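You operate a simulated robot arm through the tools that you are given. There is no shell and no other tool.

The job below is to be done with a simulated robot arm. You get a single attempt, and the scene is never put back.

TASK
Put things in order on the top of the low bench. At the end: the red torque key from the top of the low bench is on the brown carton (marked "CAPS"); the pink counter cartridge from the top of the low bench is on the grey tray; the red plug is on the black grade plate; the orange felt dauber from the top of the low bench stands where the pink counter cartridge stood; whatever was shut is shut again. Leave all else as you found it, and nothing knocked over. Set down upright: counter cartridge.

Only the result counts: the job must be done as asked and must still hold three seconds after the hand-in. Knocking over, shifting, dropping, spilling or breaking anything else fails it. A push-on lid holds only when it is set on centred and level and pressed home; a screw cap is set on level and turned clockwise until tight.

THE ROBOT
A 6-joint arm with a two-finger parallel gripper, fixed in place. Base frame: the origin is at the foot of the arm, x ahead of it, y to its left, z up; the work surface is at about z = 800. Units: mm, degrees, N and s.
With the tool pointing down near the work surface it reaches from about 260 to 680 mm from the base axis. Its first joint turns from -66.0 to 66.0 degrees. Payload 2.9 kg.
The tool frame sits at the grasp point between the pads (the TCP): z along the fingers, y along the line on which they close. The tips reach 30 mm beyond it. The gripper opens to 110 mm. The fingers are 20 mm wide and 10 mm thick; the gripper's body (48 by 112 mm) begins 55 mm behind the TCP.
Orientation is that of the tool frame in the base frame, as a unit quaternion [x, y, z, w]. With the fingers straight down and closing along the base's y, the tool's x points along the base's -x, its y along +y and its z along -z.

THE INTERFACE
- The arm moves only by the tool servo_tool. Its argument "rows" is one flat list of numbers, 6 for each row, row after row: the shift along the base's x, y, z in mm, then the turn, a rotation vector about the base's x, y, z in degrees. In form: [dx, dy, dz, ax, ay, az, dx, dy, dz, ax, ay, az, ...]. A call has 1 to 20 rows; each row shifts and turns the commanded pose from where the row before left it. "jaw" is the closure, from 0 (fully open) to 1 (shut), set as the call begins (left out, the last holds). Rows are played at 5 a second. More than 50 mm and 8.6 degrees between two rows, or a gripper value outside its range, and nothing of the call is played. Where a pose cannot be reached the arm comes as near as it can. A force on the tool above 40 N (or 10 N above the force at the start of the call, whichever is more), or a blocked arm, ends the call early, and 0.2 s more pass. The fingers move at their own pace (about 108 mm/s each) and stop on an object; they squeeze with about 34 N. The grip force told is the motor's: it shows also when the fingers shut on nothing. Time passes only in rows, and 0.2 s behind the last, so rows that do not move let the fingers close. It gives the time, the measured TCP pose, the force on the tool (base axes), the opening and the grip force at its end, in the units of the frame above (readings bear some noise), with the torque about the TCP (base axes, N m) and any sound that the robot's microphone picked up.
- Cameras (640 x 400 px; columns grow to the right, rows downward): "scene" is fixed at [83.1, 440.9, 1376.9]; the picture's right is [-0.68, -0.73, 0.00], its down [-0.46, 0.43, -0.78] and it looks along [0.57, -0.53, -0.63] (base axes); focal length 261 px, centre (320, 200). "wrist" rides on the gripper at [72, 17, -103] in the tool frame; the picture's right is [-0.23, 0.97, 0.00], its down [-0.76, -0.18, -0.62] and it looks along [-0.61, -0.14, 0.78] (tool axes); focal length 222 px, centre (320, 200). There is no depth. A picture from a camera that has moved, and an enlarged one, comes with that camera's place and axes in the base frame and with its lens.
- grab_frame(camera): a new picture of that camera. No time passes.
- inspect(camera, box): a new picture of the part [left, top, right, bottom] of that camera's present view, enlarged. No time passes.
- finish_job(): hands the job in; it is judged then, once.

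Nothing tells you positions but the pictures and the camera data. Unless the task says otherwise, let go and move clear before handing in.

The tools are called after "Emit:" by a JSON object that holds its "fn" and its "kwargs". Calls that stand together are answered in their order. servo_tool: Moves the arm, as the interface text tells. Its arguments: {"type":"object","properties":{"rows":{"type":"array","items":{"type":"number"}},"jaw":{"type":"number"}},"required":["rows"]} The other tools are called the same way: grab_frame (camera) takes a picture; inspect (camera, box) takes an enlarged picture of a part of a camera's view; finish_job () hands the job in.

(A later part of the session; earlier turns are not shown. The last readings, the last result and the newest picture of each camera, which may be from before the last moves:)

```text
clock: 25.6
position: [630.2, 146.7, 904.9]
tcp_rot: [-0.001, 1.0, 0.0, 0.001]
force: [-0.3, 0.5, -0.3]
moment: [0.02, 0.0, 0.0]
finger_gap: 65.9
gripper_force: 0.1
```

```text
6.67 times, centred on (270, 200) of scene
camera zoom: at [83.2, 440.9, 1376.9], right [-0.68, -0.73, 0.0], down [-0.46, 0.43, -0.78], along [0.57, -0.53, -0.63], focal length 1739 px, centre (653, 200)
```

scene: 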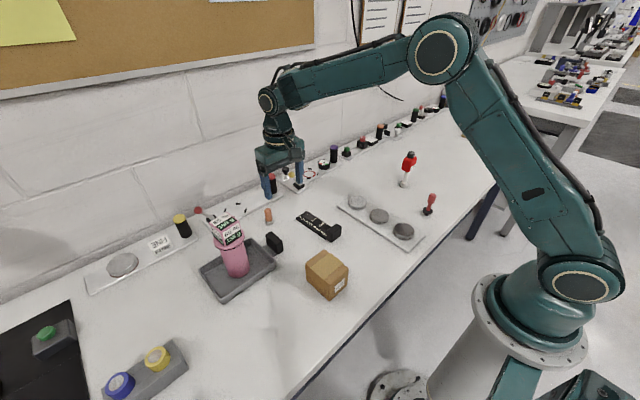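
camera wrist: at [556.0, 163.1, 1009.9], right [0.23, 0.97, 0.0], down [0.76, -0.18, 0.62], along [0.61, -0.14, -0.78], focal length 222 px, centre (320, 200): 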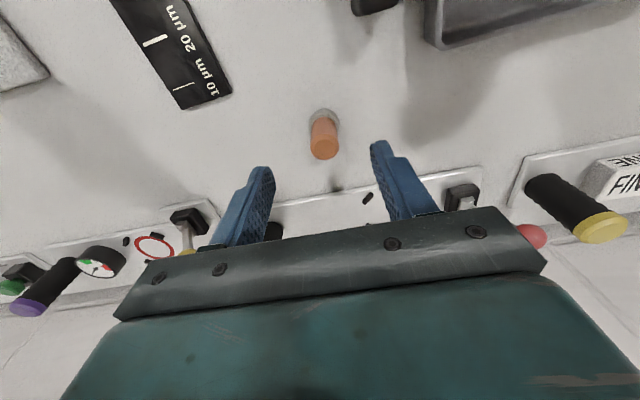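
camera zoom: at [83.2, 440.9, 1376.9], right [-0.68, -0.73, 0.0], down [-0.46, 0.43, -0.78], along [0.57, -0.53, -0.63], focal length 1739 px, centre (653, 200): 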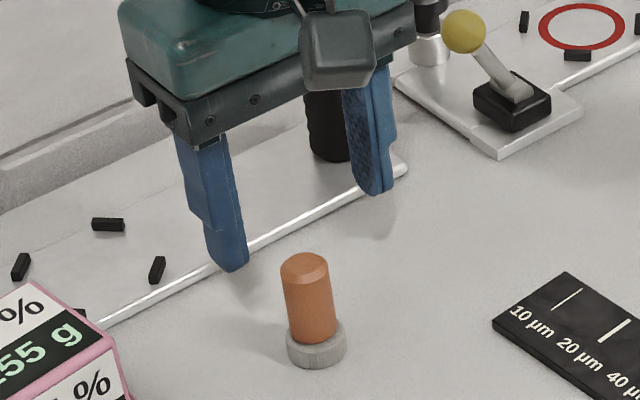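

The dauber is about 4 mm to +y of the TCP. I'll correct, lower to grasp height, and close.

Emit:
{"fn": "servo_tool", "kwargs": {"rows": [1, 4, -15, 0, 0, 0, 0, 0, -25, 0, 0, 0, 0, 0, -17, 0, 0, 0, 0, 0, 0, 0, 0, 0]}}

Emit:
{"fn": "inspect", "kwargs": {"camera": "scene", "box": [230, 170, 310, 230]}}

Emit:
{"fn": "inspect", "kwargs": {"camera": "wrist", "box": [240, 80, 400, 220]}}

```text
clock: 26.6
position: [634.0, 149.7, 848.0]
tcp_rot: [0.0, 1.0, 0.0, 0.0]
force: [-0.5, 0.4, 0.0]
moment: [0.01, -0.01, 0.0]
finger_gap: 66.0
gripper_force: 0.1
```

```text
6.67 times, centred on (270, 200) of scene
camera zoom: at [83.1, 440.9, 1376.9], right [-0.68, -0.73, 0.0], down [-0.46, 0.43, -0.78], along [0.57, -0.53, -0.63], focal length 1739 px, centre (653, 200)
```

zoom: 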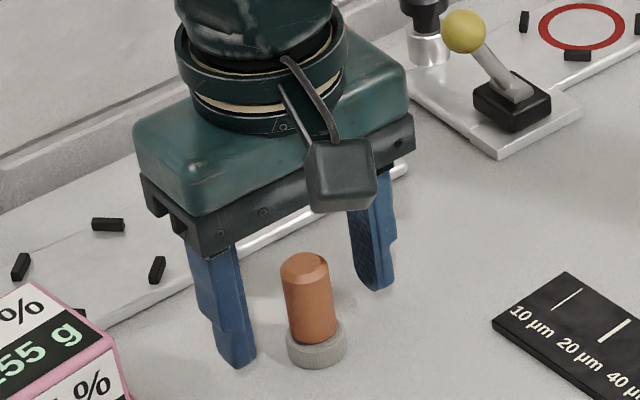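

```text
2.86 times, centred on (320, 150) of wrist
camera zoom: at [559.1, 167.2, 951.7], right [0.23, 0.97, 0.0], down [0.76, -0.18, 0.62], along [0.61, -0.14, -0.78], focal length 635 px, centre (320, 343)
```

zoom: 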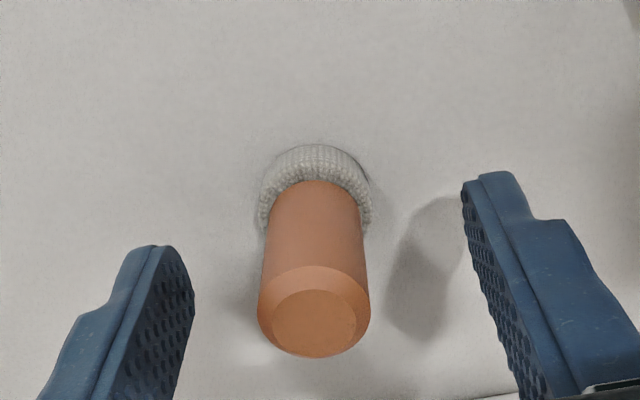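

The dauber is centred between the pads, about 3 mm back in x. I'll nudge and close on the handle.

Emit:
{"fn": "servo_tool", "kwargs": {"rows": [-3, 0, 0, 0, 0, 0, 0, 0, 0, 0, 0, 0]}}

Emit:
{"fn": "servo_tool", "kwargs": {"rows": [0, 0, 0, 0, 0, 0, 0, 0, 0, 0, 0, 0, 0, 0, 0, 0, 0, 0, 0, 0, 0, 0, 0, 0], "jaw": 1}}

Emit:
{"fn": "servo_tool", "kwargs": {"rows": [0, 0, 5, 0, 0, 0, 0, 0, 15, 0, 0, 0, 0, 0, 0, 0, 0, 0]}}

Emit:
{"fn": "inspect", "kwargs": {"camera": "scene", "box": [230, 170, 310, 230]}}

Emit:
{"fn": "inspect", "kwargs": {"camera": "wrist", "box": [240, 80, 400, 220]}}

```text
clock: 27.2
position: [629.1, 150.2, 848.8]
tcp_rot: [0.0, 1.0, 0.0, 0.0]
force: [1.3, 0.1, -0.2]
moment: [-0.04, -0.01, 0.02]
finger_gap: 66.2
gripper_force: 0.0
```

```text
clock: 28.2
position: [627.7, 150.5, 849.0]
tcp_rot: [0.0, 1.0, 0.0, -0.001]
force: [-0.2, 1.1, 0.4]
moment: [-0.01, 0.01, 0.01]
finger_gap: 20.4
gripper_force: 34.0
```

```text
clock: 29.0
position: [626.9, 150.0, 869.7]
tcp_rot: [0.0, 1.0, 0.001, 0.0]
force: [-0.3, 0.8, -0.3]
moment: [0.0, -0.01, 0.0]
finger_gap: 20.2
gripper_force: 34.1
```

```text
6.67 times, centred on (270, 200) of scene
camera zoom: at [83.2, 440.9, 1376.9], right [-0.68, -0.73, 0.0], down [-0.46, 0.43, -0.78], along [0.57, -0.53, -0.63], focal length 1739 px, centre (653, 200)
```

zoom: 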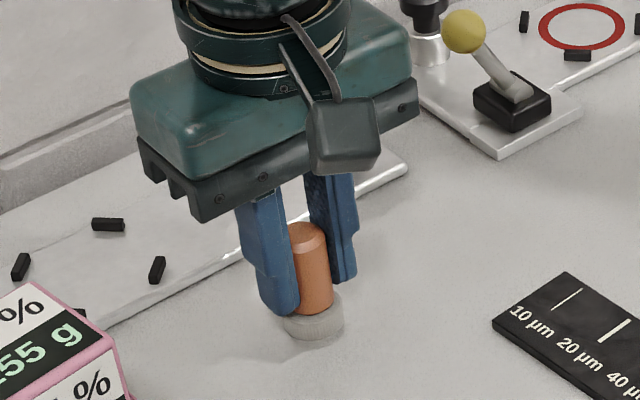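

```text
2.86 times, centred on (320, 150) of wrist
camera zoom: at [553.6, 167.0, 973.8], right [0.23, 0.97, 0.0], down [0.76, -0.18, 0.62], along [0.61, -0.14, -0.78], focal length 635 px, centre (320, 343)
```

zoom: 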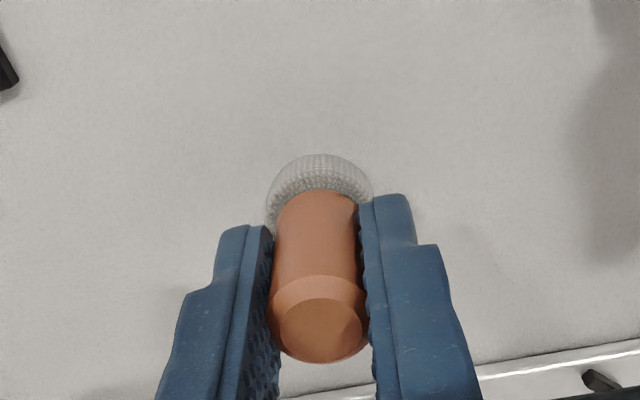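

The dauber is held securely and lifted. I'll raise it above the torque key's height and carry it to the cartridge's old spot at about (348,-528).

Emit:
{"fn": "servo_tool", "kwargs": {"rows": [0, 0, 37, 0, 0, 0, -4, 0, 38, 0, 0, 0, -4, 0, 38, 0, 0, 0, -4, -10, 37, 0, 0, 0, -16, -40, 0, 0, 0, 0, -16, -40, 0, 0, 0, 0, -16, -40, 0, 0, 0, 0, -16, -40, 0, 0, 0, 0, -16, -40, 0, 0, 0, 0, -16, -40, 0, 0, 0, 0, -16, -40, 0, 0, 0, 0, -16, -40, 0, 0, 0, 0, -16, -40, 0, 0, 0, 0, -16, -40, 0, 0, 0, 0, -16, -40, 0, 0, 0, 0, -16, -40, 0, 0, 0, 0, -16, -40, 0, 0, 0, 0, -16, -40, 0, 0, 0, 0, -16, -40, 0, 0, 0, 0, -16, -40, 0, 0, 0, 0]}}

Emit:
{"fn": "grab_frame", "kwargs": {"camera": "scene"}}

```text
clock: 33.2
position: [359.2, -498.6, 1018.9]
tcp_rot: [0.0, 1.0, 0.0, 0.0]
force: [0.4, 0.0, 0.3]
moment: [0.0, -0.01, 0.0]
finger_gap: 20.4
gripper_force: 34.1
```

```text
taken
```

scene: 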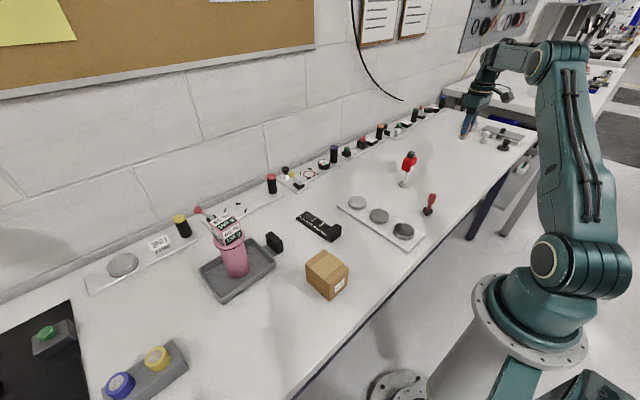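

The dauber is near the target at safe height. I'll move over the spot and lower most of the way, then re-measure.

Emit:
{"fn": "servo_tool", "kwargs": {"rows": [-6, -15, -20, 0, 0, 0, -6, -15, -30, 0, 0, 0, 0, 0, -40, 0, 0, 0, 0, 0, -40, 0, 0, 0, 0, 0, -15, 0, 0, 0, 0, 0, 0, 0, 0, 0]}}

Emit:
{"fn": "servo_tool", "kwargs": {"rows": [0, 0, 0, 0, 0, 0]}}

Emit:
{"fn": "inspect", "kwargs": {"camera": "scene", "box": [430, 90, 530, 190]}}

```text
clock: 34.6
position: [351.1, -527.5, 876.7]
tcp_rot: [0.0, 1.0, 0.001, -0.001]
force: [0.5, -0.1, 0.2]
moment: [0.01, 0.0, -0.01]
finger_gap: 20.6
gripper_force: 34.3
```

```text
clock: 35.0
position: [349.7, -527.4, 876.4]
tcp_rot: [0.0, 1.0, -0.001, 0.0]
force: [-0.5, -0.9, 0.3]
moment: [-0.04, -0.01, 0.0]
finger_gap: 20.1
gripper_force: 33.8
```

```text
4.00 times, centred on (480, 140) of scene
camera zoom: at [83.2, 440.9, 1376.9], right [-0.68, -0.73, 0.0], down [-0.46, 0.43, -0.78], along [0.57, -0.53, -0.63], focal length 1043 px, centre (-320, 440)
```

zoom: 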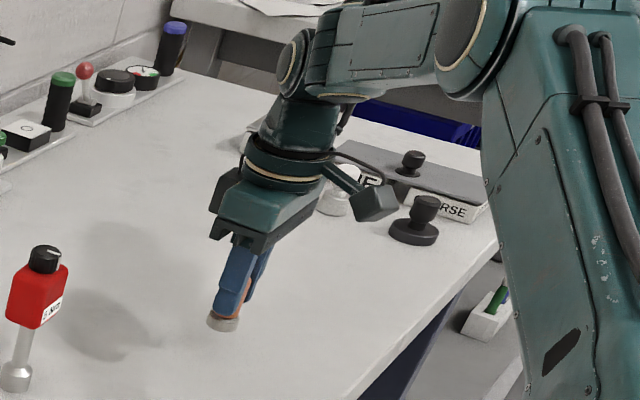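

Position is good to a couple of millimetres. I'll adjust slightly and lower to the bench, slowing near contact.

Emit:
{"fn": "servo_tool", "kwargs": {"rows": [-2, -1, -10, 0, 0, 0, 0, 0, -11, 0, 0, 0, 0, 0, -3, 0, 0, 0, 0, 0, 0, 0, 0, 0]}}

Emit:
{"fn": "servo_tool", "kwargs": {"rows": [0, 0, -1.5, 0, 0, 0, 0, 0, 0, 0, 0, 0]}}

Emit:
{"fn": "servo_tool", "kwargs": {"rows": [0, 0, -1, 0, 0, 0, 0, 0, 0, 0, 0, 0]}}

Emit:
{"fn": "inspect", "kwargs": {"camera": "scene", "box": [430, 150, 480, 190]}}

```text
clock: 36.0
position: [348.9, -528.1, 849.7]
tcp_rot: [-0.001, 1.0, -0.001, 0.0]
force: [-1.4, 2.1, 7.5]
moment: [0.06, 0.05, 0.0]
finger_gap: 20.2
gripper_force: 33.5
```

```text
clock: 36.6
position: [347.5, -529.7, 850.8]
tcp_rot: [0.0, 1.0, -0.002, 0.001]
force: [-3.6, 5.1, 24.2]
moment: [0.23, 0.09, 0.03]
finger_gap: 20.2
gripper_force: 33.9
```

```text
clock: 37.2
position: [348.5, -529.3, 849.7]
tcp_rot: [0.0, 1.0, -0.002, 0.001]
force: [-2.7, 5.1, 30.5]
moment: [0.3, 0.1, 0.05]
finger_gap: 20.4
gripper_force: 34.1
```

```text
10.00 times, centred on (455, 170) of scene
camera zoom: at [82.8, 441.5, 1376.7], right [-0.68, -0.73, 0.0], down [-0.46, 0.43, -0.78], along [0.57, -0.53, -0.63], focal length 2608 px, centre (-1030, 500)
```

zoom: 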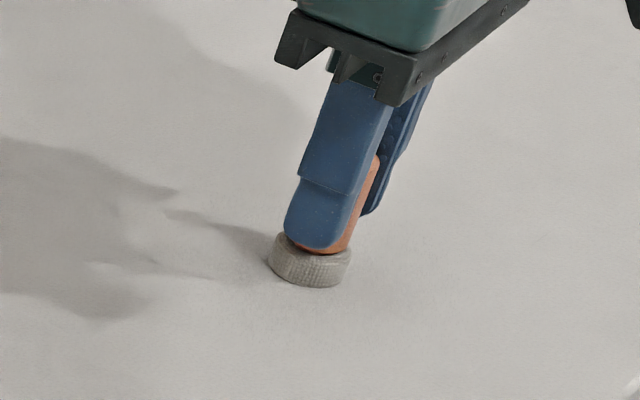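

It is on the bench with a little too much pressure, so I'll back off 2 mm, release, and lift clear.

Emit:
{"fn": "servo_tool", "kwargs": {"rows": [0, 0, 2.2, 0, 0, 0, 0, 0, 0, 0, 0, 0]}}

Emit:
{"fn": "servo_tool", "kwargs": {"rows": [0, 0, 0, 0, 0, 0, 0, 0, 0, 0, 0, 0, 0, 0, 0, 0, 0, 0], "jaw": 0.5}}

Emit:
{"fn": "servo_tool", "kwargs": {"rows": [0, 0, 10, 0, 0, 0, 0, 0, 30, 0, 0, 0, 0, 0, 40, 0, 0, 0, 0, 0, 40, 0, 0, 0, 0, 0, 40, 0, 0, 0]}}

Emit:
{"fn": "inspect", "kwargs": {"camera": "scene", "box": [430, 90, 530, 190]}}

Emit:
{"fn": "grab_frame", "kwargs": {"camera": "wrist"}}

```text
clock: 37.8
position: [348.4, -528.6, 850.6]
tcp_rot: [0.0, 1.0, -0.002, 0.001]
force: [3.2, -2.6, 19.9]
moment: [-0.1, -0.18, 0.02]
finger_gap: 20.4
gripper_force: 34.3
```

```text
clock: 38.6
position: [346.9, -528.7, 849.6]
tcp_rot: [0.0, 1.0, 0.0, 0.0]
force: [1.4, -0.3, -0.4]
moment: [-0.02, -0.02, -0.02]
finger_gap: 55.1
gripper_force: 0.1
```

```text
clock: 39.8
position: [346.6, -527.0, 1007.7]
tcp_rot: [0.0, 1.0, 0.001, 0.0]
force: [0.4, -0.2, -0.6]
moment: [0.01, 0.01, 0.01]
finger_gap: 54.9
gripper_force: 0.0
```

```text
4.00 times, centred on (480, 140) of scene
camera zoom: at [83.1, 440.9, 1376.9], right [-0.68, -0.73, 0.0], down [-0.46, 0.43, -0.78], along [0.57, -0.53, -0.63], focal length 1043 px, centre (-320, 440)
```

zoom: 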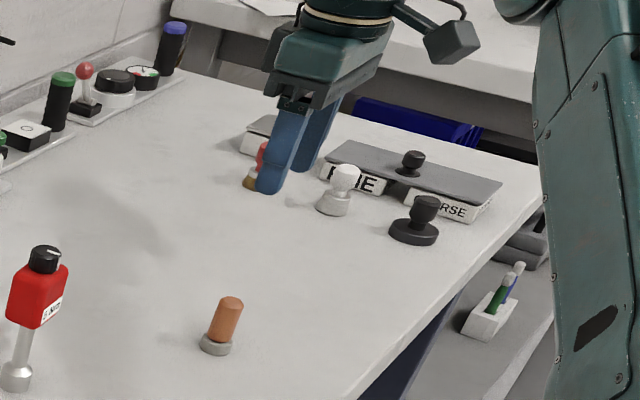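

```text
taken
camera wrist: at [273.9, -510.7, 1111.4], right [0.23, 0.97, 0.0], down [0.76, -0.18, 0.62], along [0.61, -0.14, -0.78], focal length 222 px, centre (320, 200)
```

wrist: 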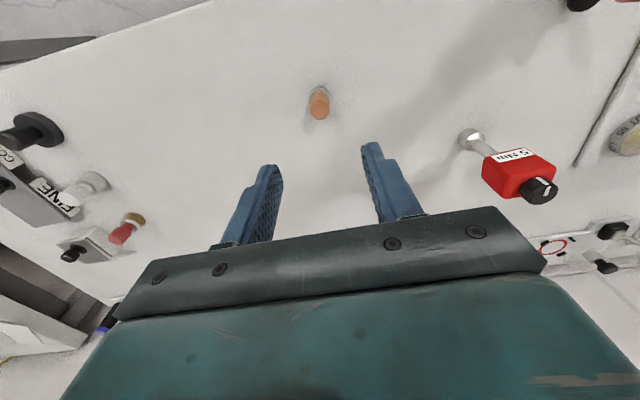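

The dauber stands exactly where the cartridge stood. Next is the torque key near (456,-337); I'll move to view it from above.

Emit:
{"fn": "servo_tool", "kwargs": {"rows": [0, 0, 45, 0, 0, 0, 11, 36, 2, 0, 0, 0, 11, 36, 2, 0, 0, 0, 11, 36, 1, 0, 0, 0, 10, 37, 1, 0, 0, 0, 10, 37, 1, 0, 0, 0, 0, 0, 0, 0, 0, 0], "jaw": 0}}

Emit:
{"fn": "grab_frame", "kwargs": {"camera": "wrist"}}

Emit:
{"fn": "inspect", "kwargs": {"camera": "wrist", "box": [260, 90, 400, 210]}}

Emit:
{"fn": "inspect", "kwargs": {"camera": "scene", "box": [385, 140, 445, 190]}}

```text
clock: 41.4
position: [399.2, -348.0, 1062.2]
tcp_rot: [-0.001, 1.0, 0.0, 0.0]
force: [-0.1, -0.7, 0.3]
moment: [-0.02, 0.05, -0.03]
finger_gap: 109.9
gripper_force: 0.0
```

```text
taken
camera wrist: at [326.3, -331.6, 1166.0], right [0.23, 0.97, 0.0], down [0.76, -0.18, 0.62], along [0.61, -0.14, -0.78], focal length 222 px, centre (320, 200)
```

wrist: 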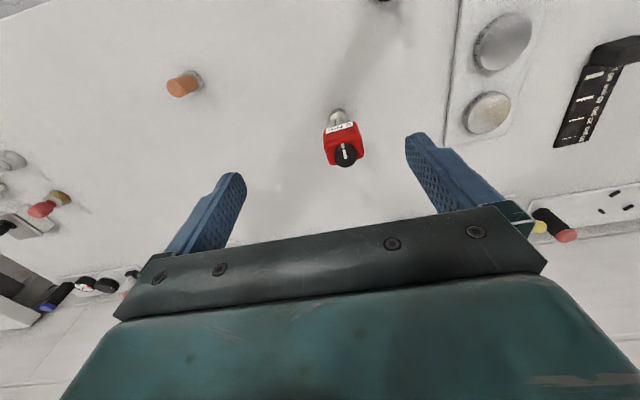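

```text
3.33 times, centred on (330, 150) of wrist
camera zoom: at [326.3, -331.6, 1166.0], right [0.23, 0.97, 0.0], down [0.76, -0.18, 0.62], along [0.61, -0.14, -0.78], focal length 740 px, centre (287, 367)
```

zoom: 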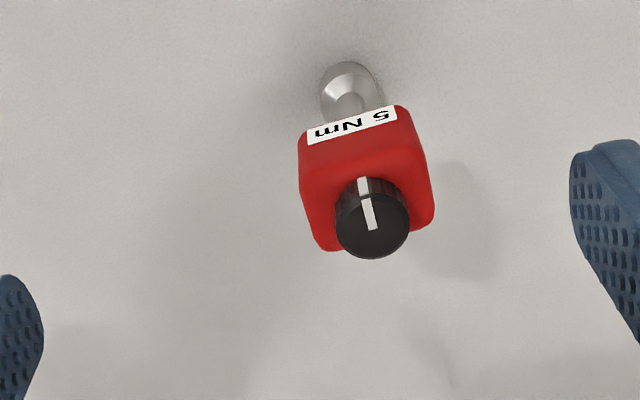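

```text
8.00 times, centred on (415, 165) of scene
camera zoom: at [83.1, 440.9, 1376.9], right [-0.68, -0.73, 0.0], down [-0.46, 0.43, -0.78], along [0.57, -0.53, -0.63], focal length 2087 px, centre (-440, 480)
```

zoom: 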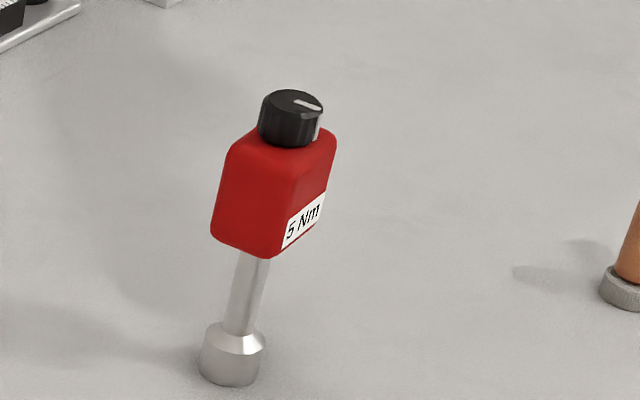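

The torque key stands at about (453,-330) with a 40×25 mm red head, yaw about +3°. I'll align above it and check before lowering.

Emit:
{"fn": "servo_tool", "kwargs": {"rows": [27, 10, -20, 0, 0, 1.5, 27, 9, -20, 0, 0, 1.5, 0, 0, -20, 0, 0, 0, 0, 0, 0, 0, 0, 0]}}

Emit:
{"fn": "grab_frame", "kwargs": {"camera": "wrist"}}

Emit:
{"fn": "inspect", "kwargs": {"camera": "wrist", "box": [240, 80, 400, 220]}}

Emit:
{"fn": "inspect", "kwargs": {"camera": "scene", "box": [370, 110, 450, 190]}}

```text
clock: 42.4
position: [452.3, -329.1, 1000.1]
tcp_rot: [-0.027, 1.0, 0.0, 0.0]
force: [-0.6, -0.6, 0.2]
moment: [-0.01, 0.01, 0.02]
finger_gap: 110.2
gripper_force: 0.0
```

```text
taken
camera wrist: at [378.9, -316.1, 1103.9], right [0.18, 0.98, 0.0], down [0.77, -0.14, 0.62], along [0.61, -0.11, -0.78], focal length 222 px, centre (320, 200)
```

wrist: 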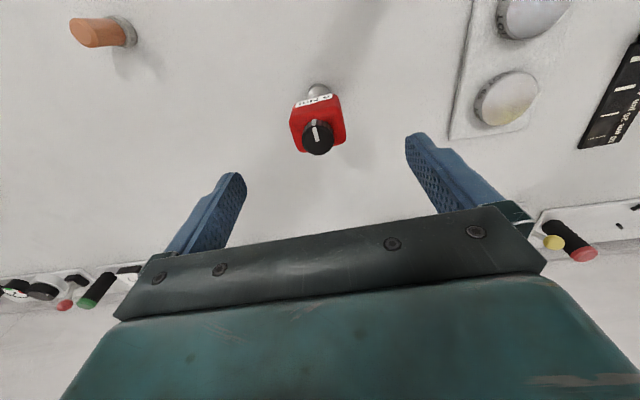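

```text
2.86 times, centred on (320, 150) of wrist
camera zoom: at [378.9, -316.1, 1103.9], right [0.18, 0.98, 0.0], down [0.77, -0.14, 0.62], along [0.61, -0.11, -0.78], focal length 635 px, centre (320, 343)
```

zoom: 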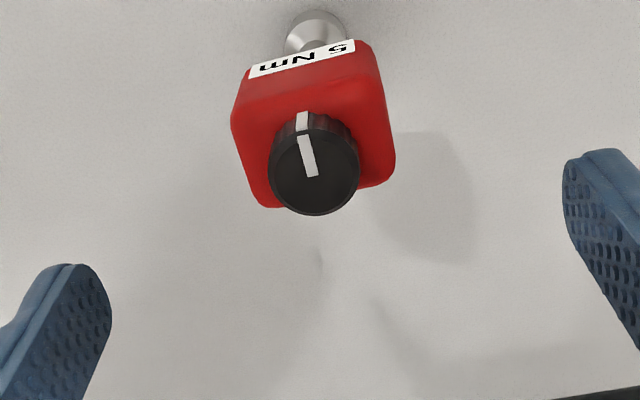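

```text
5.00 times, centred on (410, 150) of scene
camera zoom: at [83.1, 440.9, 1376.9], right [-0.68, -0.73, 0.0], down [-0.46, 0.43, -0.78], along [0.57, -0.53, -0.63], focal length 1304 px, centre (-130, 450)
```

zoom: 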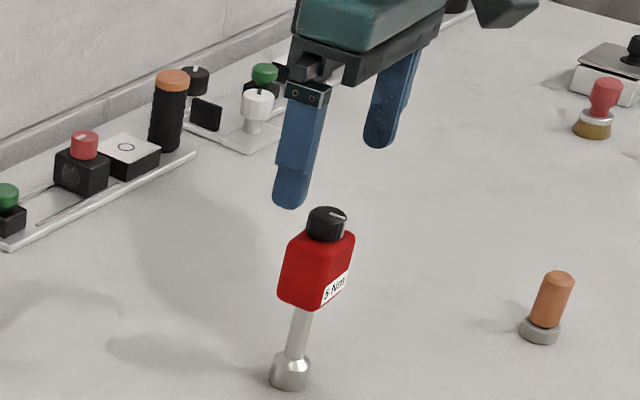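

Alignment is good. I'll fine-tune, lower so the pads straddle the red head, then close.

Emit:
{"fn": "servo_tool", "kwargs": {"rows": [0, -1.5, -25, 0, 0, 2, 0, 0, -35, 0, 0, 0, 0, 0, -30, 0, 0, 0, 0, 0, -12, 0, 0, 0, 0, 0, 0, 0, 0, 0], "jaw": 0.25}}

Emit:
{"fn": "inspect", "kwargs": {"camera": "wrist", "box": [240, 80, 400, 220]}}

Emit:
{"fn": "inspect", "kwargs": {"camera": "scene", "box": [370, 110, 450, 190]}}

```text
clock: 43.6
position: [455.6, -329.9, 900.3]
tcp_rot: [-0.043, 0.999, 0.0, 0.0]
force: [-0.3, -0.3, 0.2]
moment: [-0.03, 0.01, -0.01]
finger_gap: 82.5
gripper_force: 0.0
```

```text
2.86 times, centred on (320, 150) of wrist
camera zoom: at [380.1, -320.0, 1003.4], right [0.14, 0.99, 0.0], down [0.77, -0.11, 0.62], along [0.62, -0.09, -0.78], focal length 635 px, centre (320, 343)
```

zoom: 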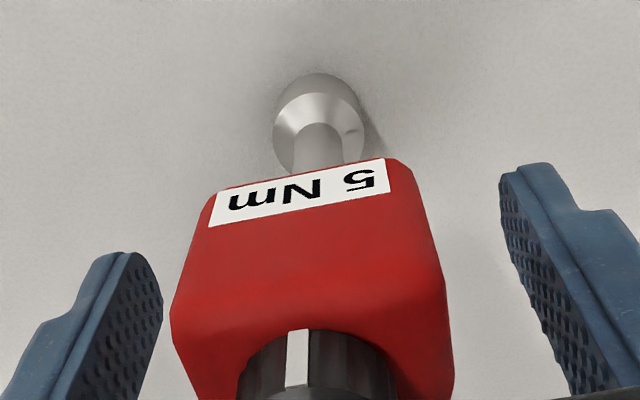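

```text
5.00 times, centred on (410, 150) of scene
camera zoom: at [83.2, 440.9, 1376.9], right [-0.68, -0.73, 0.0], down [-0.46, 0.43, -0.78], along [0.57, -0.53, -0.63], focal length 1304 px, centre (-130, 450)
```

zoom: 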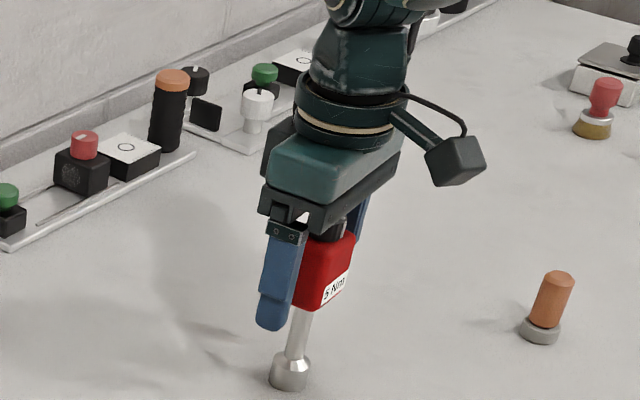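

The pads are alongside the red head. Closing.

Emit:
{"fn": "servo_tool", "kwargs": {"rows": [0, 0, 0, 0, 0, 0, 0, 0, 0, 0, 0, 0, 0, 0, 0, 0, 0, 0, 0, 0, 0, 0, 0, 0], "jaw": 1}}

Emit:
{"fn": "servo_tool", "kwargs": {"rows": [0, 0, 5, 0, 0, 0, 0, 0, 15, 0, 0, 0, 0, 0, 0, 0, 0, 0]}}

Emit:
{"fn": "inspect", "kwargs": {"camera": "wrist", "box": [240, 80, 400, 220]}}

Emit:
{"fn": "inspect", "kwargs": {"camera": "scene", "box": [370, 110, 450, 190]}}

```text
clock: 44.6
position: [453.1, -329.9, 898.6]
tcp_rot: [-0.044, 0.999, -0.001, 0.0]
force: [0.2, 1.2, 0.3]
moment: [0.19, -0.05, 0.04]
finger_gap: 46.1
gripper_force: 33.9
```

```text
clock: 45.4
position: [454.6, -329.9, 919.6]
tcp_rot: [-0.043, 0.999, 0.0, 0.0]
force: [-0.4, -0.6, -2.8]
moment: [-0.01, 0.01, 0.0]
finger_gap: 45.9
gripper_force: 34.3
```

```text
2.86 times, centred on (320, 150) of wrist
camera zoom: at [379.2, -320.4, 1023.5], right [0.14, 0.99, 0.0], down [0.77, -0.11, 0.62], along [0.62, -0.09, -0.78], focal length 635 px, centre (320, 343)
```

zoom: 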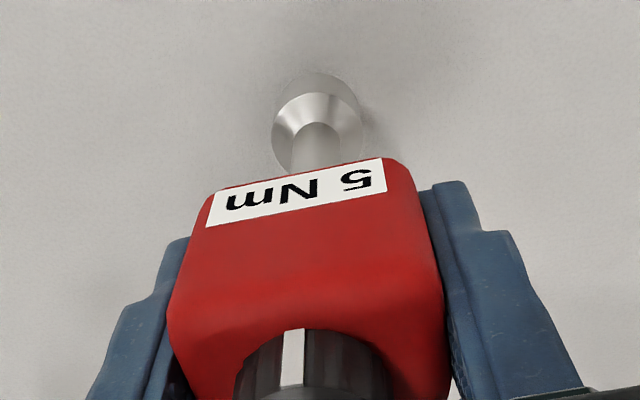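

```text
5.00 times, centred on (410, 150) of scene
camera zoom: at [83.2, 440.8, 1376.9], right [-0.68, -0.73, 0.0], down [-0.46, 0.43, -0.78], along [0.57, -0.53, -0.63], focal length 1304 px, centre (-130, 450)
```

zoom: 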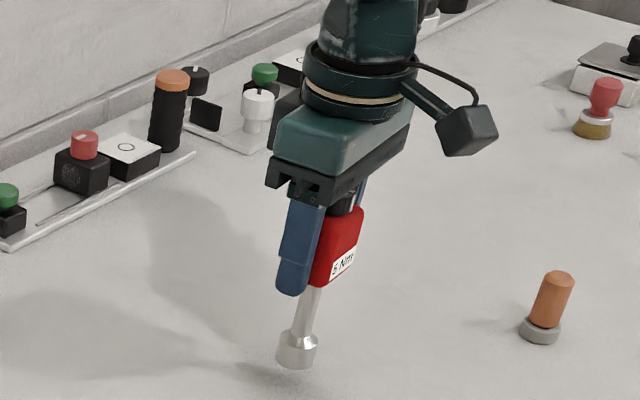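

The torque key is held and lifted; its foot is about 99 mm below the TCP. I'll raise it and carry it toward the carton, then re-measure the carton.

Emit:
{"fn": "servo_tool", "kwargs": {"rows": [0, 0, 35, 0, 0, 0, 0, 0, 38, 0, 0, 0, 0, 0, 38, 0, 0, 0, 0, 0, 35, 0, 0, 0, -6, 20, 0, 0, 0, 0, -9, 41, 0, 0, 0, 0, -9, 41, 0, 0, 0, 0, -9, 41, 0, 0, 0, 0, -9, 41, 0, 0, 0, 0, -9, 41, 0, 0, 0, 0, -9, 41, 0, 0, 0, 0, -9, 41, 0, 0, 0, 0, -6, 20, 0, 0, 0, 0, 0, 0, 0, 0, 0, 0]}}

Emit:
{"fn": "grab_frame", "kwargs": {"camera": "wrist"}}

Emit:
{"fn": "grab_frame", "kwargs": {"camera": "scene"}}

```text
clock: 48.4
position: [378.5, -5.0, 1066.0]
tcp_rot: [-0.043, 0.999, 0.0, 0.0]
force: [0.6, -0.3, -2.4]
moment: [0.03, -0.02, 0.0]
finger_gap: 46.0
gripper_force: 34.3
```

```text
taken
camera wrist: at [304.0, 5.8, 1169.9], right [0.14, 0.99, 0.0], down [0.77, -0.11, 0.62], along [0.62, -0.09, -0.78], focal length 222 px, centre (320, 200)
```

wrist: 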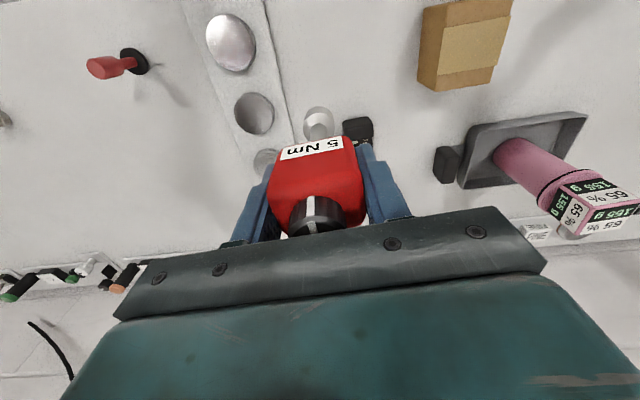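

```text
taken
```

scene: 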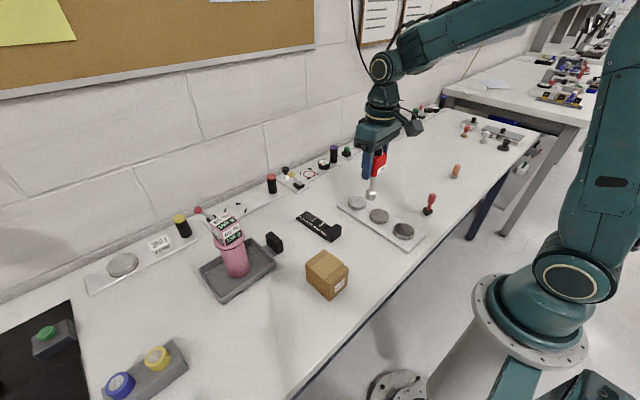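

Both cameras put the carton top at x 310–390, y 140–202, z≈871. I'll carry the key over its centre and lower most of the way.

Emit:
{"fn": "servo_tool", "kwargs": {"rows": [-5, 35, 0, 0, 0, 0, -5, 35, 0, 0, 0, 0, -5, 35, 0, 0, 0, 0, -5, 35, 0, 0, 0, 0, -5, 36, 0, 0, 0, 0, 0, 0, -35, 0, 0, 0, 0, 0, -30, 0, 0, 0, 0, 0, -10, 0, 0, 0, 0, 0, 0, 0, 0, 0]}}

Emit:
{"fn": "inspect", "kwargs": {"camera": "scene", "box": [280, 180, 380, 310]}}

Emit:
{"fn": "inspect", "kwargs": {"camera": "wrist", "box": [200, 0, 440, 180]}}

```text
clock: 50.4
position: [355.4, 172.4, 987.5]
tcp_rot: [-0.043, 0.999, -0.001, 0.0]
force: [1.0, -0.3, -2.5]
moment: [0.0, -0.03, 0.0]
finger_gap: 45.8
gripper_force: 33.5
```

```text
3.08 times, centred on (330, 245) of scene
camera zoom: at [83.2, 440.9, 1376.9], right [-0.68, -0.73, 0.0], down [-0.46, 0.43, -0.78], along [0.57, -0.53, -0.63], focal length 802 px, centre (289, 62)
```

zoom: 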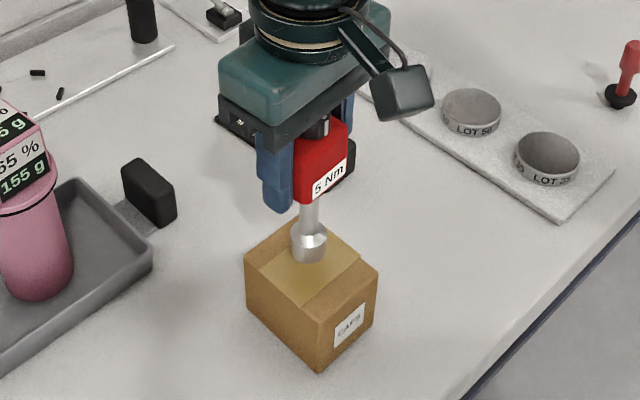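

```text
2.22 times, centred on (320, 90) of wrist
camera zoom: at [279.9, 182.9, 1092.2], right [0.14, 0.99, 0.0], down [0.77, -0.11, 0.62], along [0.62, -0.09, -0.78], focal length 494 px, centre (320, 444)
```

zoom: 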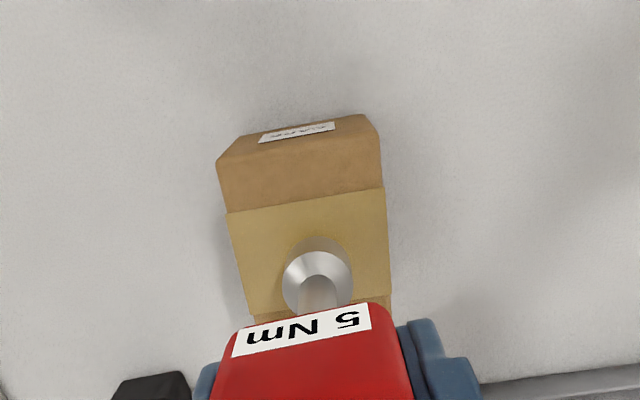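

The foot is about 5 mm too far in x from the carton's centre. I'll correct and lower gently until contact.

Emit:
{"fn": "servo_tool", "kwargs": {"rows": [-5, -1, 0, 0, 0, 0, 0, 0, -8, 0, 0, 0, 0, 0, -4, 0, 0, 0, 0, 0, 0, 0, 0, 0]}}

Emit:
{"fn": "servo_tool", "kwargs": {"rows": [0, 0, -1.5, 0, 0, 0, 0, 0, 0, 0, 0, 0]}}

Emit:
{"fn": "servo_tool", "kwargs": {"rows": [0, 0, -1.5, 0, 0, 0, 0, 0, 0, 0, 0, 0]}}

Emit:
{"fn": "inspect", "kwargs": {"camera": "scene", "box": [280, 220, 380, 310]}}

```text
clock: 51.4
position: [349.0, 170.6, 976.5]
tcp_rot: [-0.043, 0.999, 0.0, 0.0]
force: [-0.3, -0.1, -2.6]
moment: [0.01, -0.04, 0.0]
finger_gap: 45.9
gripper_force: 34.0
```

```text
clock: 52.0
position: [348.4, 172.3, 977.3]
tcp_rot: [-0.044, 0.999, 0.0, 0.0]
force: [0.8, 0.1, -1.9]
moment: [-0.01, 0.0, 0.0]
finger_gap: 45.7
gripper_force: 34.3
```

```text
clock: 52.6
position: [349.8, 172.6, 973.5]
tcp_rot: [-0.043, 0.999, 0.001, 0.0]
force: [-0.6, -0.1, -2.6]
moment: [0.0, -0.01, 0.02]
finger_gap: 46.0
gripper_force: 33.7
```

```text
4.44 times, centred on (330, 265) of scene
camera zoom: at [83.2, 440.9, 1376.9], right [-0.68, -0.73, 0.0], down [-0.46, 0.43, -0.78], along [0.57, -0.53, -0.63], focal length 1159 px, centre (276, -89)
```

zoom: 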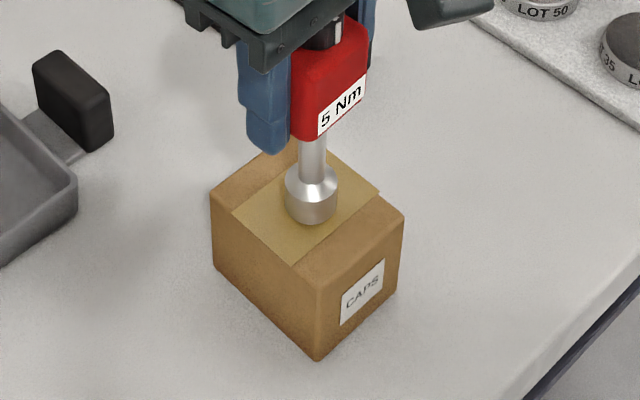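

The foot is nearly on the carton and well centred. Continuing in small steps.

Emit:
{"fn": "servo_tool", "kwargs": {"rows": [0, 0, -1.5, 0, 0, 0, 0, 0, 0, 0, 0, 0]}}

Emit:
{"fn": "servo_tool", "kwargs": {"rows": [0, 0, -1.2, 0, 0, 0, 0, 0, 0, 0, 0, 0]}}

Emit:
{"fn": "servo_tool", "kwargs": {"rows": [0, 0, -1.2, 0, 0, 0, 0, 0, 0, 0, 0, 0]}}

```text
clock: 53.2
position: [349.4, 171.6, 972.0]
tcp_rot: [-0.044, 0.999, 0.0, 0.0]
force: [-0.1, 0.7, -2.8]
moment: [-0.01, 0.01, 0.01]
finger_gap: 45.8
gripper_force: 34.3
```

```text
clock: 53.8
position: [349.2, 172.1, 970.7]
tcp_rot: [-0.043, 0.999, 0.0, 0.0]
force: [-1.0, -0.4, -1.4]
moment: [0.0, -0.03, 0.02]
finger_gap: 46.1
gripper_force: 34.2
```

```text
clock: 54.4
position: [348.9, 171.3, 969.5]
tcp_rot: [-0.044, 0.999, 0.0, 0.001]
force: [0.6, 0.2, -2.6]
moment: [-0.01, -0.05, 0.03]
finger_gap: 46.0
gripper_force: 33.9
```

Emit:
{"fn": "servo_tool", "kwargs": {"rows": [0, 0, -1.2, 0, 0, 0, 0, 0, 0, 0, 0, 0]}}

Emit:
{"fn": "servo_tool", "kwargs": {"rows": [0, 0, -1.2, 0, 0, 0, 0, 0, 0, 0, 0, 0]}}

Emit:
{"fn": "inspect", "kwargs": {"camera": "scene", "box": [280, 220, 380, 310]}}

```text
clock: 55.0
position: [348.4, 172.2, 969.7]
tcp_rot: [-0.043, 0.999, 0.0, 0.0]
force: [-0.5, -1.3, 2.0]
moment: [-0.11, 0.06, -0.01]
finger_gap: 45.6
gripper_force: 33.8
```

```text
clock: 55.6
position: [348.4, 171.4, 969.1]
tcp_rot: [-0.044, 0.999, 0.001, 0.001]
force: [-3.6, -2.8, 23.3]
moment: [-0.33, 0.6, 0.01]
finger_gap: 46.0
gripper_force: 34.2
```

```text
4.44 times, centred on (330, 265) of scene
camera zoom: at [82.8, 440.7, 1376.9], right [-0.68, -0.73, 0.0], down [-0.46, 0.43, -0.78], along [0.57, -0.53, -0.63], focal length 1159 px, centre (276, -89)
```

zoom: 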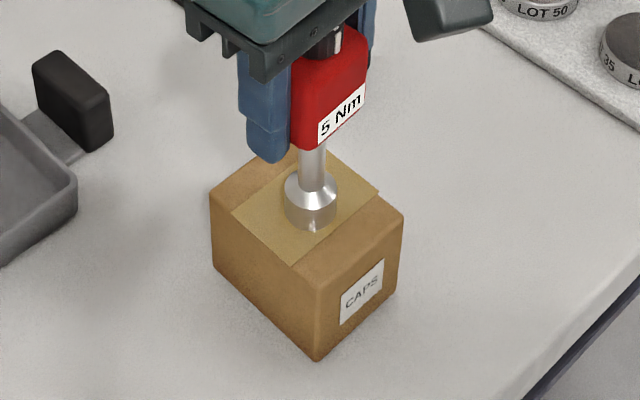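

The key is in contact with the carton. I'll relieve the pressure, then release and check it stands.

Emit:
{"fn": "servo_tool", "kwargs": {"rows": [0, 0, 1.2, 0, 0, 0, 0, 0, 0, 0, 0, 0]}}

Emit:
{"fn": "servo_tool", "kwargs": {"rows": [0, 0, 0, 0, 0, 0, 0, 0, 0, 0, 0, 0, 0, 0, 0, 0, 0, 0], "jaw": 0.25}}

Emit:
{"fn": "inspect", "kwargs": {"camera": "scene", "box": [280, 220, 380, 310]}}

Emit:
{"fn": "grab_frame", "kwargs": {"camera": "wrist"}}

```text
clock: 56.2
position: [349.1, 171.8, 969.6]
tcp_rot: [-0.044, 0.999, 0.0, 0.001]
force: [2.8, -0.1, 6.0]
moment: [0.03, -0.24, 0.01]
finger_gap: 45.9
gripper_force: 33.3
```

```text
clock: 57.0
position: [349.2, 171.0, 969.2]
tcp_rot: [-0.044, 0.999, 0.0, 0.0]
force: [-0.1, 0.1, -0.8]
moment: [-0.03, 0.0, 0.02]
finger_gap: 82.4
gripper_force: 0.1
```

```text
4.44 times, centred on (330, 265) of scene
camera zoom: at [83.1, 440.9, 1376.9], right [-0.68, -0.73, 0.0], down [-0.46, 0.43, -0.78], along [0.57, -0.53, -0.63], focal length 1159 px, centre (276, -89)
```

zoom: 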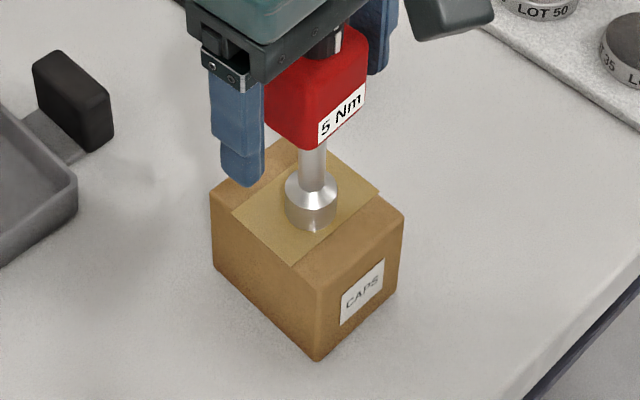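

```text
taken
camera wrist: at [274.0, 182.1, 1073.7], right [0.14, 0.99, 0.0], down [0.77, -0.11, 0.62], along [0.62, -0.09, -0.78], focal length 222 px, centre (320, 200)
```

wrist: 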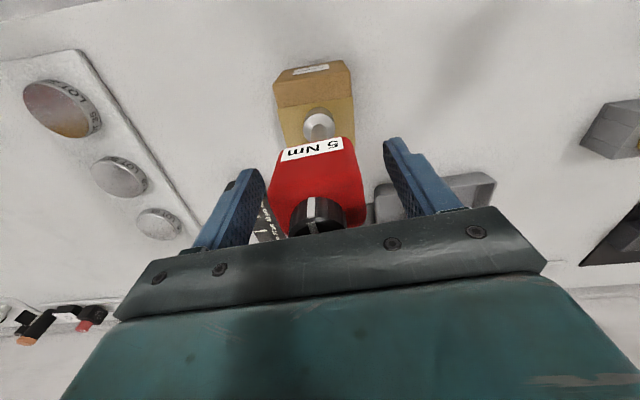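

The key stands on the carton. I'll open fully, rise straight up, and go look at the black grade plate.

Emit:
{"fn": "servo_tool", "kwargs": {"rows": [0, 0, 10, 0, 0, 0, 0, 0, 30, 0, 0, 0, 0, 0, 35, 0, 0, 0, 0, 0, 35, 0, 0, 0, 23, -33, 0, 0, 0, -2.5, 23, -33, -5, 0, 0, -2.5, 23, -33, -10, 0, 0, 0, 23, -33, -10, 0, 0, 0, 0, 0, 0, 0, 0, 0], "jaw": 0.1}}

Emit:
{"fn": "grab_frame", "kwargs": {"camera": "wrist"}}

Emit:
{"fn": "inspect", "kwargs": {"camera": "wrist", "box": [240, 60, 400, 190]}}

Emit:
{"fn": "grab_frame", "kwargs": {"camera": "scene"}}

```text
clock: 59.0
position: [442.1, 40.8, 1057.4]
tcp_rot: [0.0, 1.0, 0.0, 0.0]
force: [-0.5, -0.3, -0.3]
moment: [0.0, 0.0, -0.02]
finger_gap: 98.8
gripper_force: 0.1
```

```text
taken
camera wrist: at [368.9, 56.0, 1160.5], right [0.23, 0.97, 0.0], down [0.76, -0.18, 0.62], along [0.61, -0.14, -0.78], focal length 222 px, centre (320, 200)
```

wrist: 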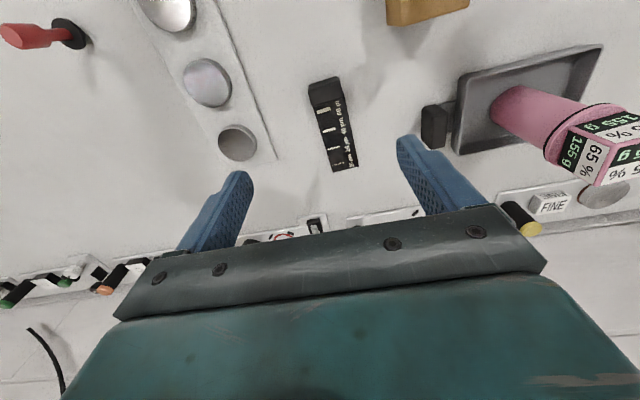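

```text
3.08 times, centred on (320, 125) of wrist
camera zoom: at [368.9, 56.0, 1160.5], right [0.23, 0.97, 0.0], down [0.76, -0.18, 0.62], along [0.61, -0.14, -0.78], focal length 684 px, centre (320, 431)
```

zoom: 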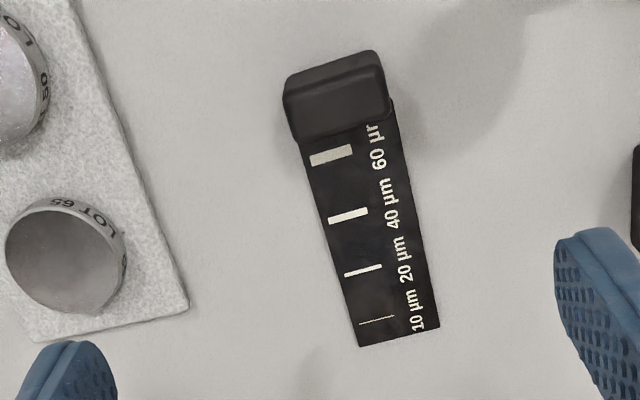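

```text
taken
```

scene: 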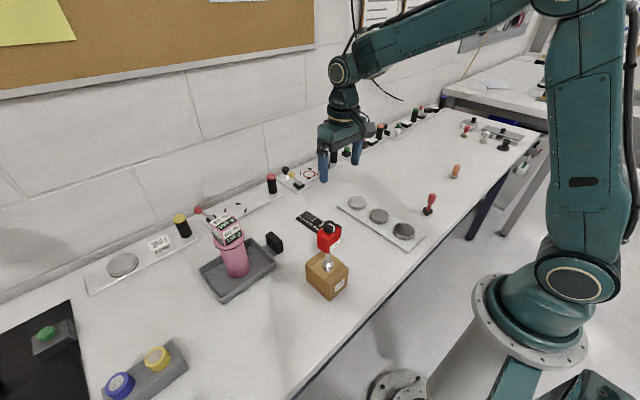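

The plate's free face spans about x 465–587, y 28–78, so I'll aim for (530,54). Now I'll go to view the red plug near (320,-252).

Emit:
{"fn": "servo_tool", "kwargs": {"rows": [-22, -38, -7, 0, 0, 0, -22, -38, -7, 0, 0, 0, -22, -38, -7, 0, 0, 0, -22, -38, -7, 0, 0, 0, -22, -38, -7, 0, 0, 0, -22, -38, -7, 0, 0, 0, -22, -38, -7, 0, 0, 0, -22, -38, -7, 0, 0, 0, 0, 0, 0, 0, 0, 0]}}

Emit:
{"fn": "grab_frame", "kwargs": {"camera": "wrist"}}

Emit:
{"fn": "inspect", "kwargs": {"camera": "wrist", "box": [240, 60, 400, 200]}}

Emit:
{"fn": "inspect", "kwargs": {"camera": "scene", "box": [410, 180, 450, 220]}}

```text
clock: 61.0
position: [264.2, -263.1, 1002.3]
tcp_rot: [-0.001, 1.0, 0.0, 0.001]
force: [-0.9, 0.3, 0.4]
moment: [0.01, -0.01, 0.02]
finger_gap: 99.1
gripper_force: 0.1
```

```text
taken
camera wrist: at [190.8, -246.6, 1107.5], right [0.23, 0.97, 0.0], down [0.76, -0.18, 0.62], along [0.61, -0.14, -0.78], focal length 222 px, centre (320, 200)
```

wrist: 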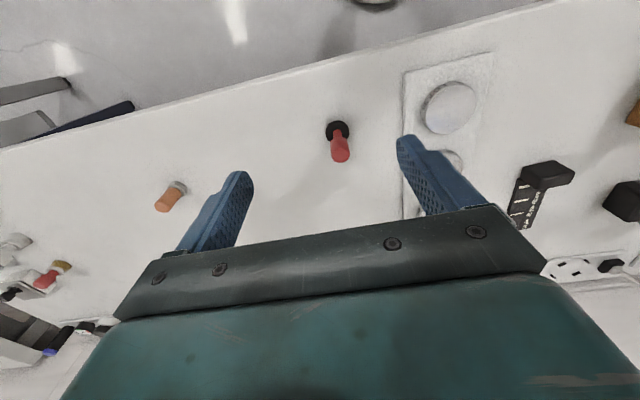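

```text
2.86 times, centred on (320, 130) of wrist
camera zoom: at [190.8, -246.6, 1107.5], right [0.23, 0.97, 0.0], down [0.76, -0.18, 0.62], along [0.61, -0.14, -0.78], focal length 635 px, centre (320, 400)
```

zoom: 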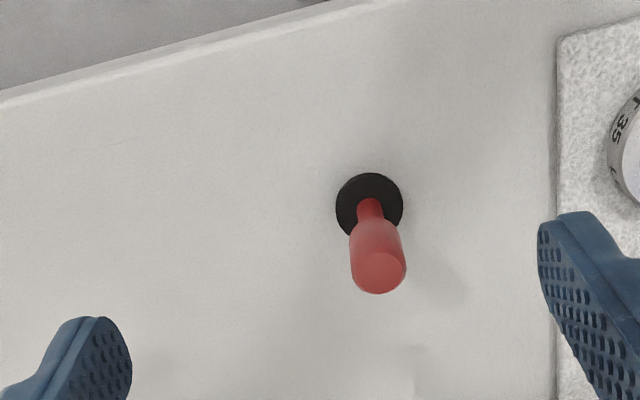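

```text
10.00 times, centred on (430, 200) of scene
camera zoom: at [83.2, 440.9, 1376.9], right [-0.68, -0.73, 0.0], down [-0.46, 0.43, -0.78], along [0.57, -0.53, -0.63], focal length 2608 px, centre (-780, 200)
```

zoom: 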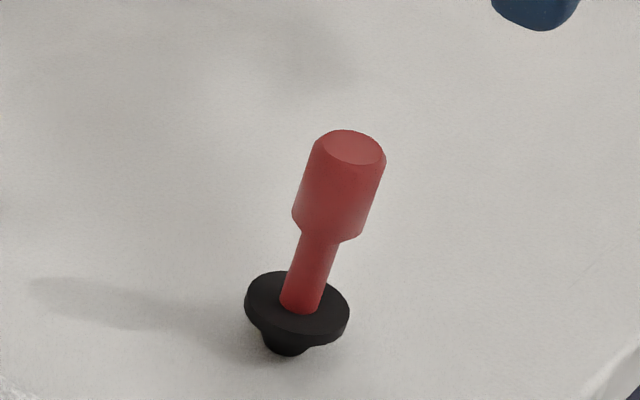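

The plug stands at about (311,-249), top near z 882, with a ~23 mm handle from z 845 upward. I'll align above it and check.

Emit:
{"fn": "servo_tool", "kwargs": {"rows": [24, 7, -20, 0, 0, 0, 24, 7, -20, 0, 0, 0, 0, 0, -25, 0, 0, 0, 0, 0, 0, 0, 0, 0], "jaw": 0.4}}

Emit:
{"fn": "inspect", "kwargs": {"camera": "wrist", "box": [240, 60, 400, 200]}}

Emit:
{"fn": "inspect", "kwargs": {"camera": "scene", "box": [400, 170, 460, 230]}}

```text
clock: 62.0
position: [312.7, -250.0, 935.1]
tcp_rot: [0.0, 1.0, 0.0, 0.0]
force: [0.0, -0.2, -0.6]
moment: [0.07, 0.02, 0.02]
finger_gap: 66.0
gripper_force: 0.1
```

```text
2.86 times, centred on (320, 130) of wrist
camera zoom: at [239.4, -233.4, 1040.3], right [0.23, 0.97, 0.0], down [0.76, -0.18, 0.62], along [0.61, -0.14, -0.78], focal length 635 px, centre (320, 400)
```

zoom: 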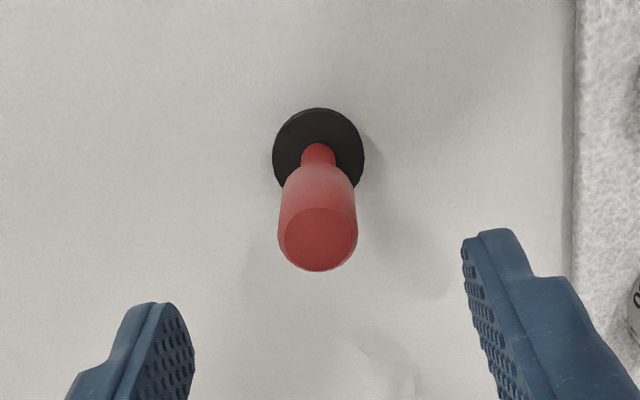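

```text
6.67 times, centred on (430, 200) of scene
camera zoom: at [83.2, 440.9, 1376.9], right [-0.68, -0.73, 0.0], down [-0.46, 0.43, -0.78], along [0.57, -0.53, -0.63], focal length 1739 px, centre (-413, 200)
```

zoom: 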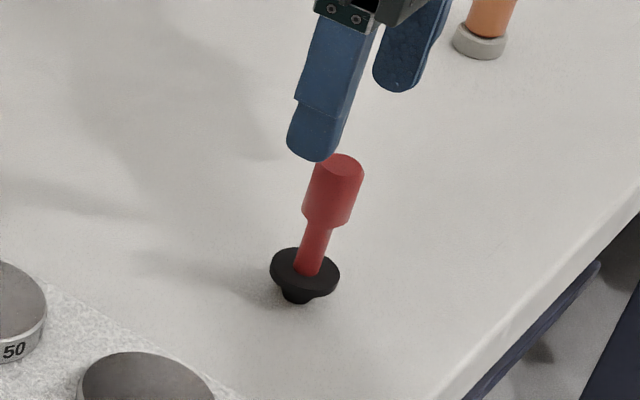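

The plug is centred under the gripper. Lowering and closing on its handle, then a small test lift.

Emit:
{"fn": "servo_tool", "kwargs": {"rows": [-1, 0, -30, 0, 0, 0, 0, 0, -25, 0, 0, 0, 0, 0, -10, 0, 0, 0, 0, 0, 0, 0, 0, 0]}}

Emit:
{"fn": "servo_tool", "kwargs": {"rows": [0, 0, 0, 0, 0, 0, 0, 0, 0, 0, 0, 0, 0, 0, 0, 0, 0, 0, 0, 0, 0, 0, 0, 0], "jaw": 1}}

Emit:
{"fn": "inspect", "kwargs": {"camera": "scene", "box": [400, 170, 460, 230]}}

Emit:
{"fn": "servo_tool", "kwargs": {"rows": [0, 0, 5, 0, 0, 0, 0, 0, 15, 0, 0, 0, 0, 0, 0, 0, 0, 0]}}

Emit:
{"fn": "inspect", "kwargs": {"camera": "scene", "box": [400, 170, 460, 230]}}

Emit:
{"fn": "inspect", "kwargs": {"camera": "wrist", "box": [240, 60, 400, 200]}}

```text
clock: 63.0
position: [311.0, -249.6, 868.2]
tcp_rot: [0.0, 1.0, 0.0, 0.0]
force: [-0.3, 0.2, 0.0]
moment: [0.01, 0.02, -0.01]
finger_gap: 66.0
gripper_force: 0.0
```

```text
clock: 64.0
position: [312.1, -250.5, 868.6]
tcp_rot: [0.0, 1.0, 0.0, 0.0]
force: [0.2, -0.5, 0.0]
moment: [-0.02, -0.01, 0.0]
finger_gap: 20.5
gripper_force: 34.2
```

```text
6.67 times, centred on (430, 200) of scene
camera zoom: at [83.2, 440.9, 1376.9], right [-0.68, -0.73, 0.0], down [-0.46, 0.43, -0.78], along [0.57, -0.53, -0.63], focal length 1739 px, centre (-413, 200)
```

zoom: 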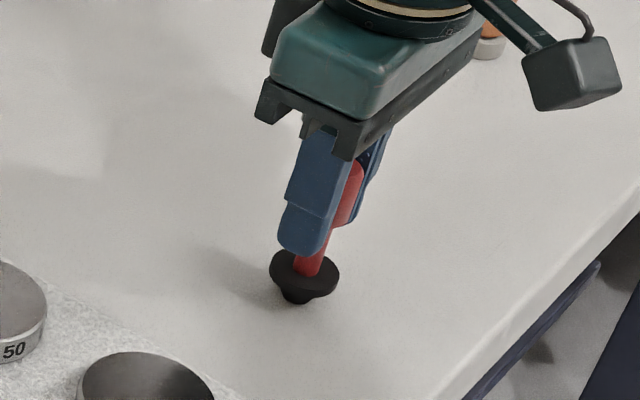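

```text
clock: 64.8
position: [310.3, -248.4, 889.3]
tcp_rot: [0.0, 1.0, 0.001, 0.001]
force: [-0.2, 0.9, -0.9]
moment: [0.03, -0.03, 0.01]
finger_gap: 20.5
gripper_force: 34.2
```

```text
6.67 times, centred on (430, 200) of scene
camera zoom: at [83.1, 440.9, 1376.9], right [-0.68, -0.73, 0.0], down [-0.46, 0.43, -0.78], along [0.57, -0.53, -0.63], focal length 1739 px, centre (-413, 200)
```

zoom: 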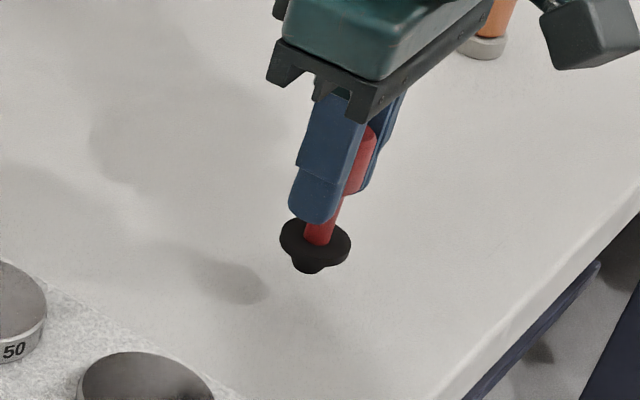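

```text
2.86 times, centred on (320, 130) of wrist
camera zoom: at [237.7, -231.9, 993.5], right [0.23, 0.97, 0.0], down [0.76, -0.18, 0.62], along [0.61, -0.14, -0.78], focal length 635 px, centre (320, 400)
```

zoom: 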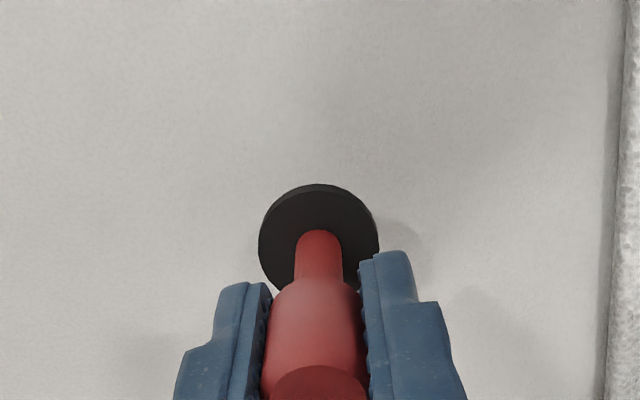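

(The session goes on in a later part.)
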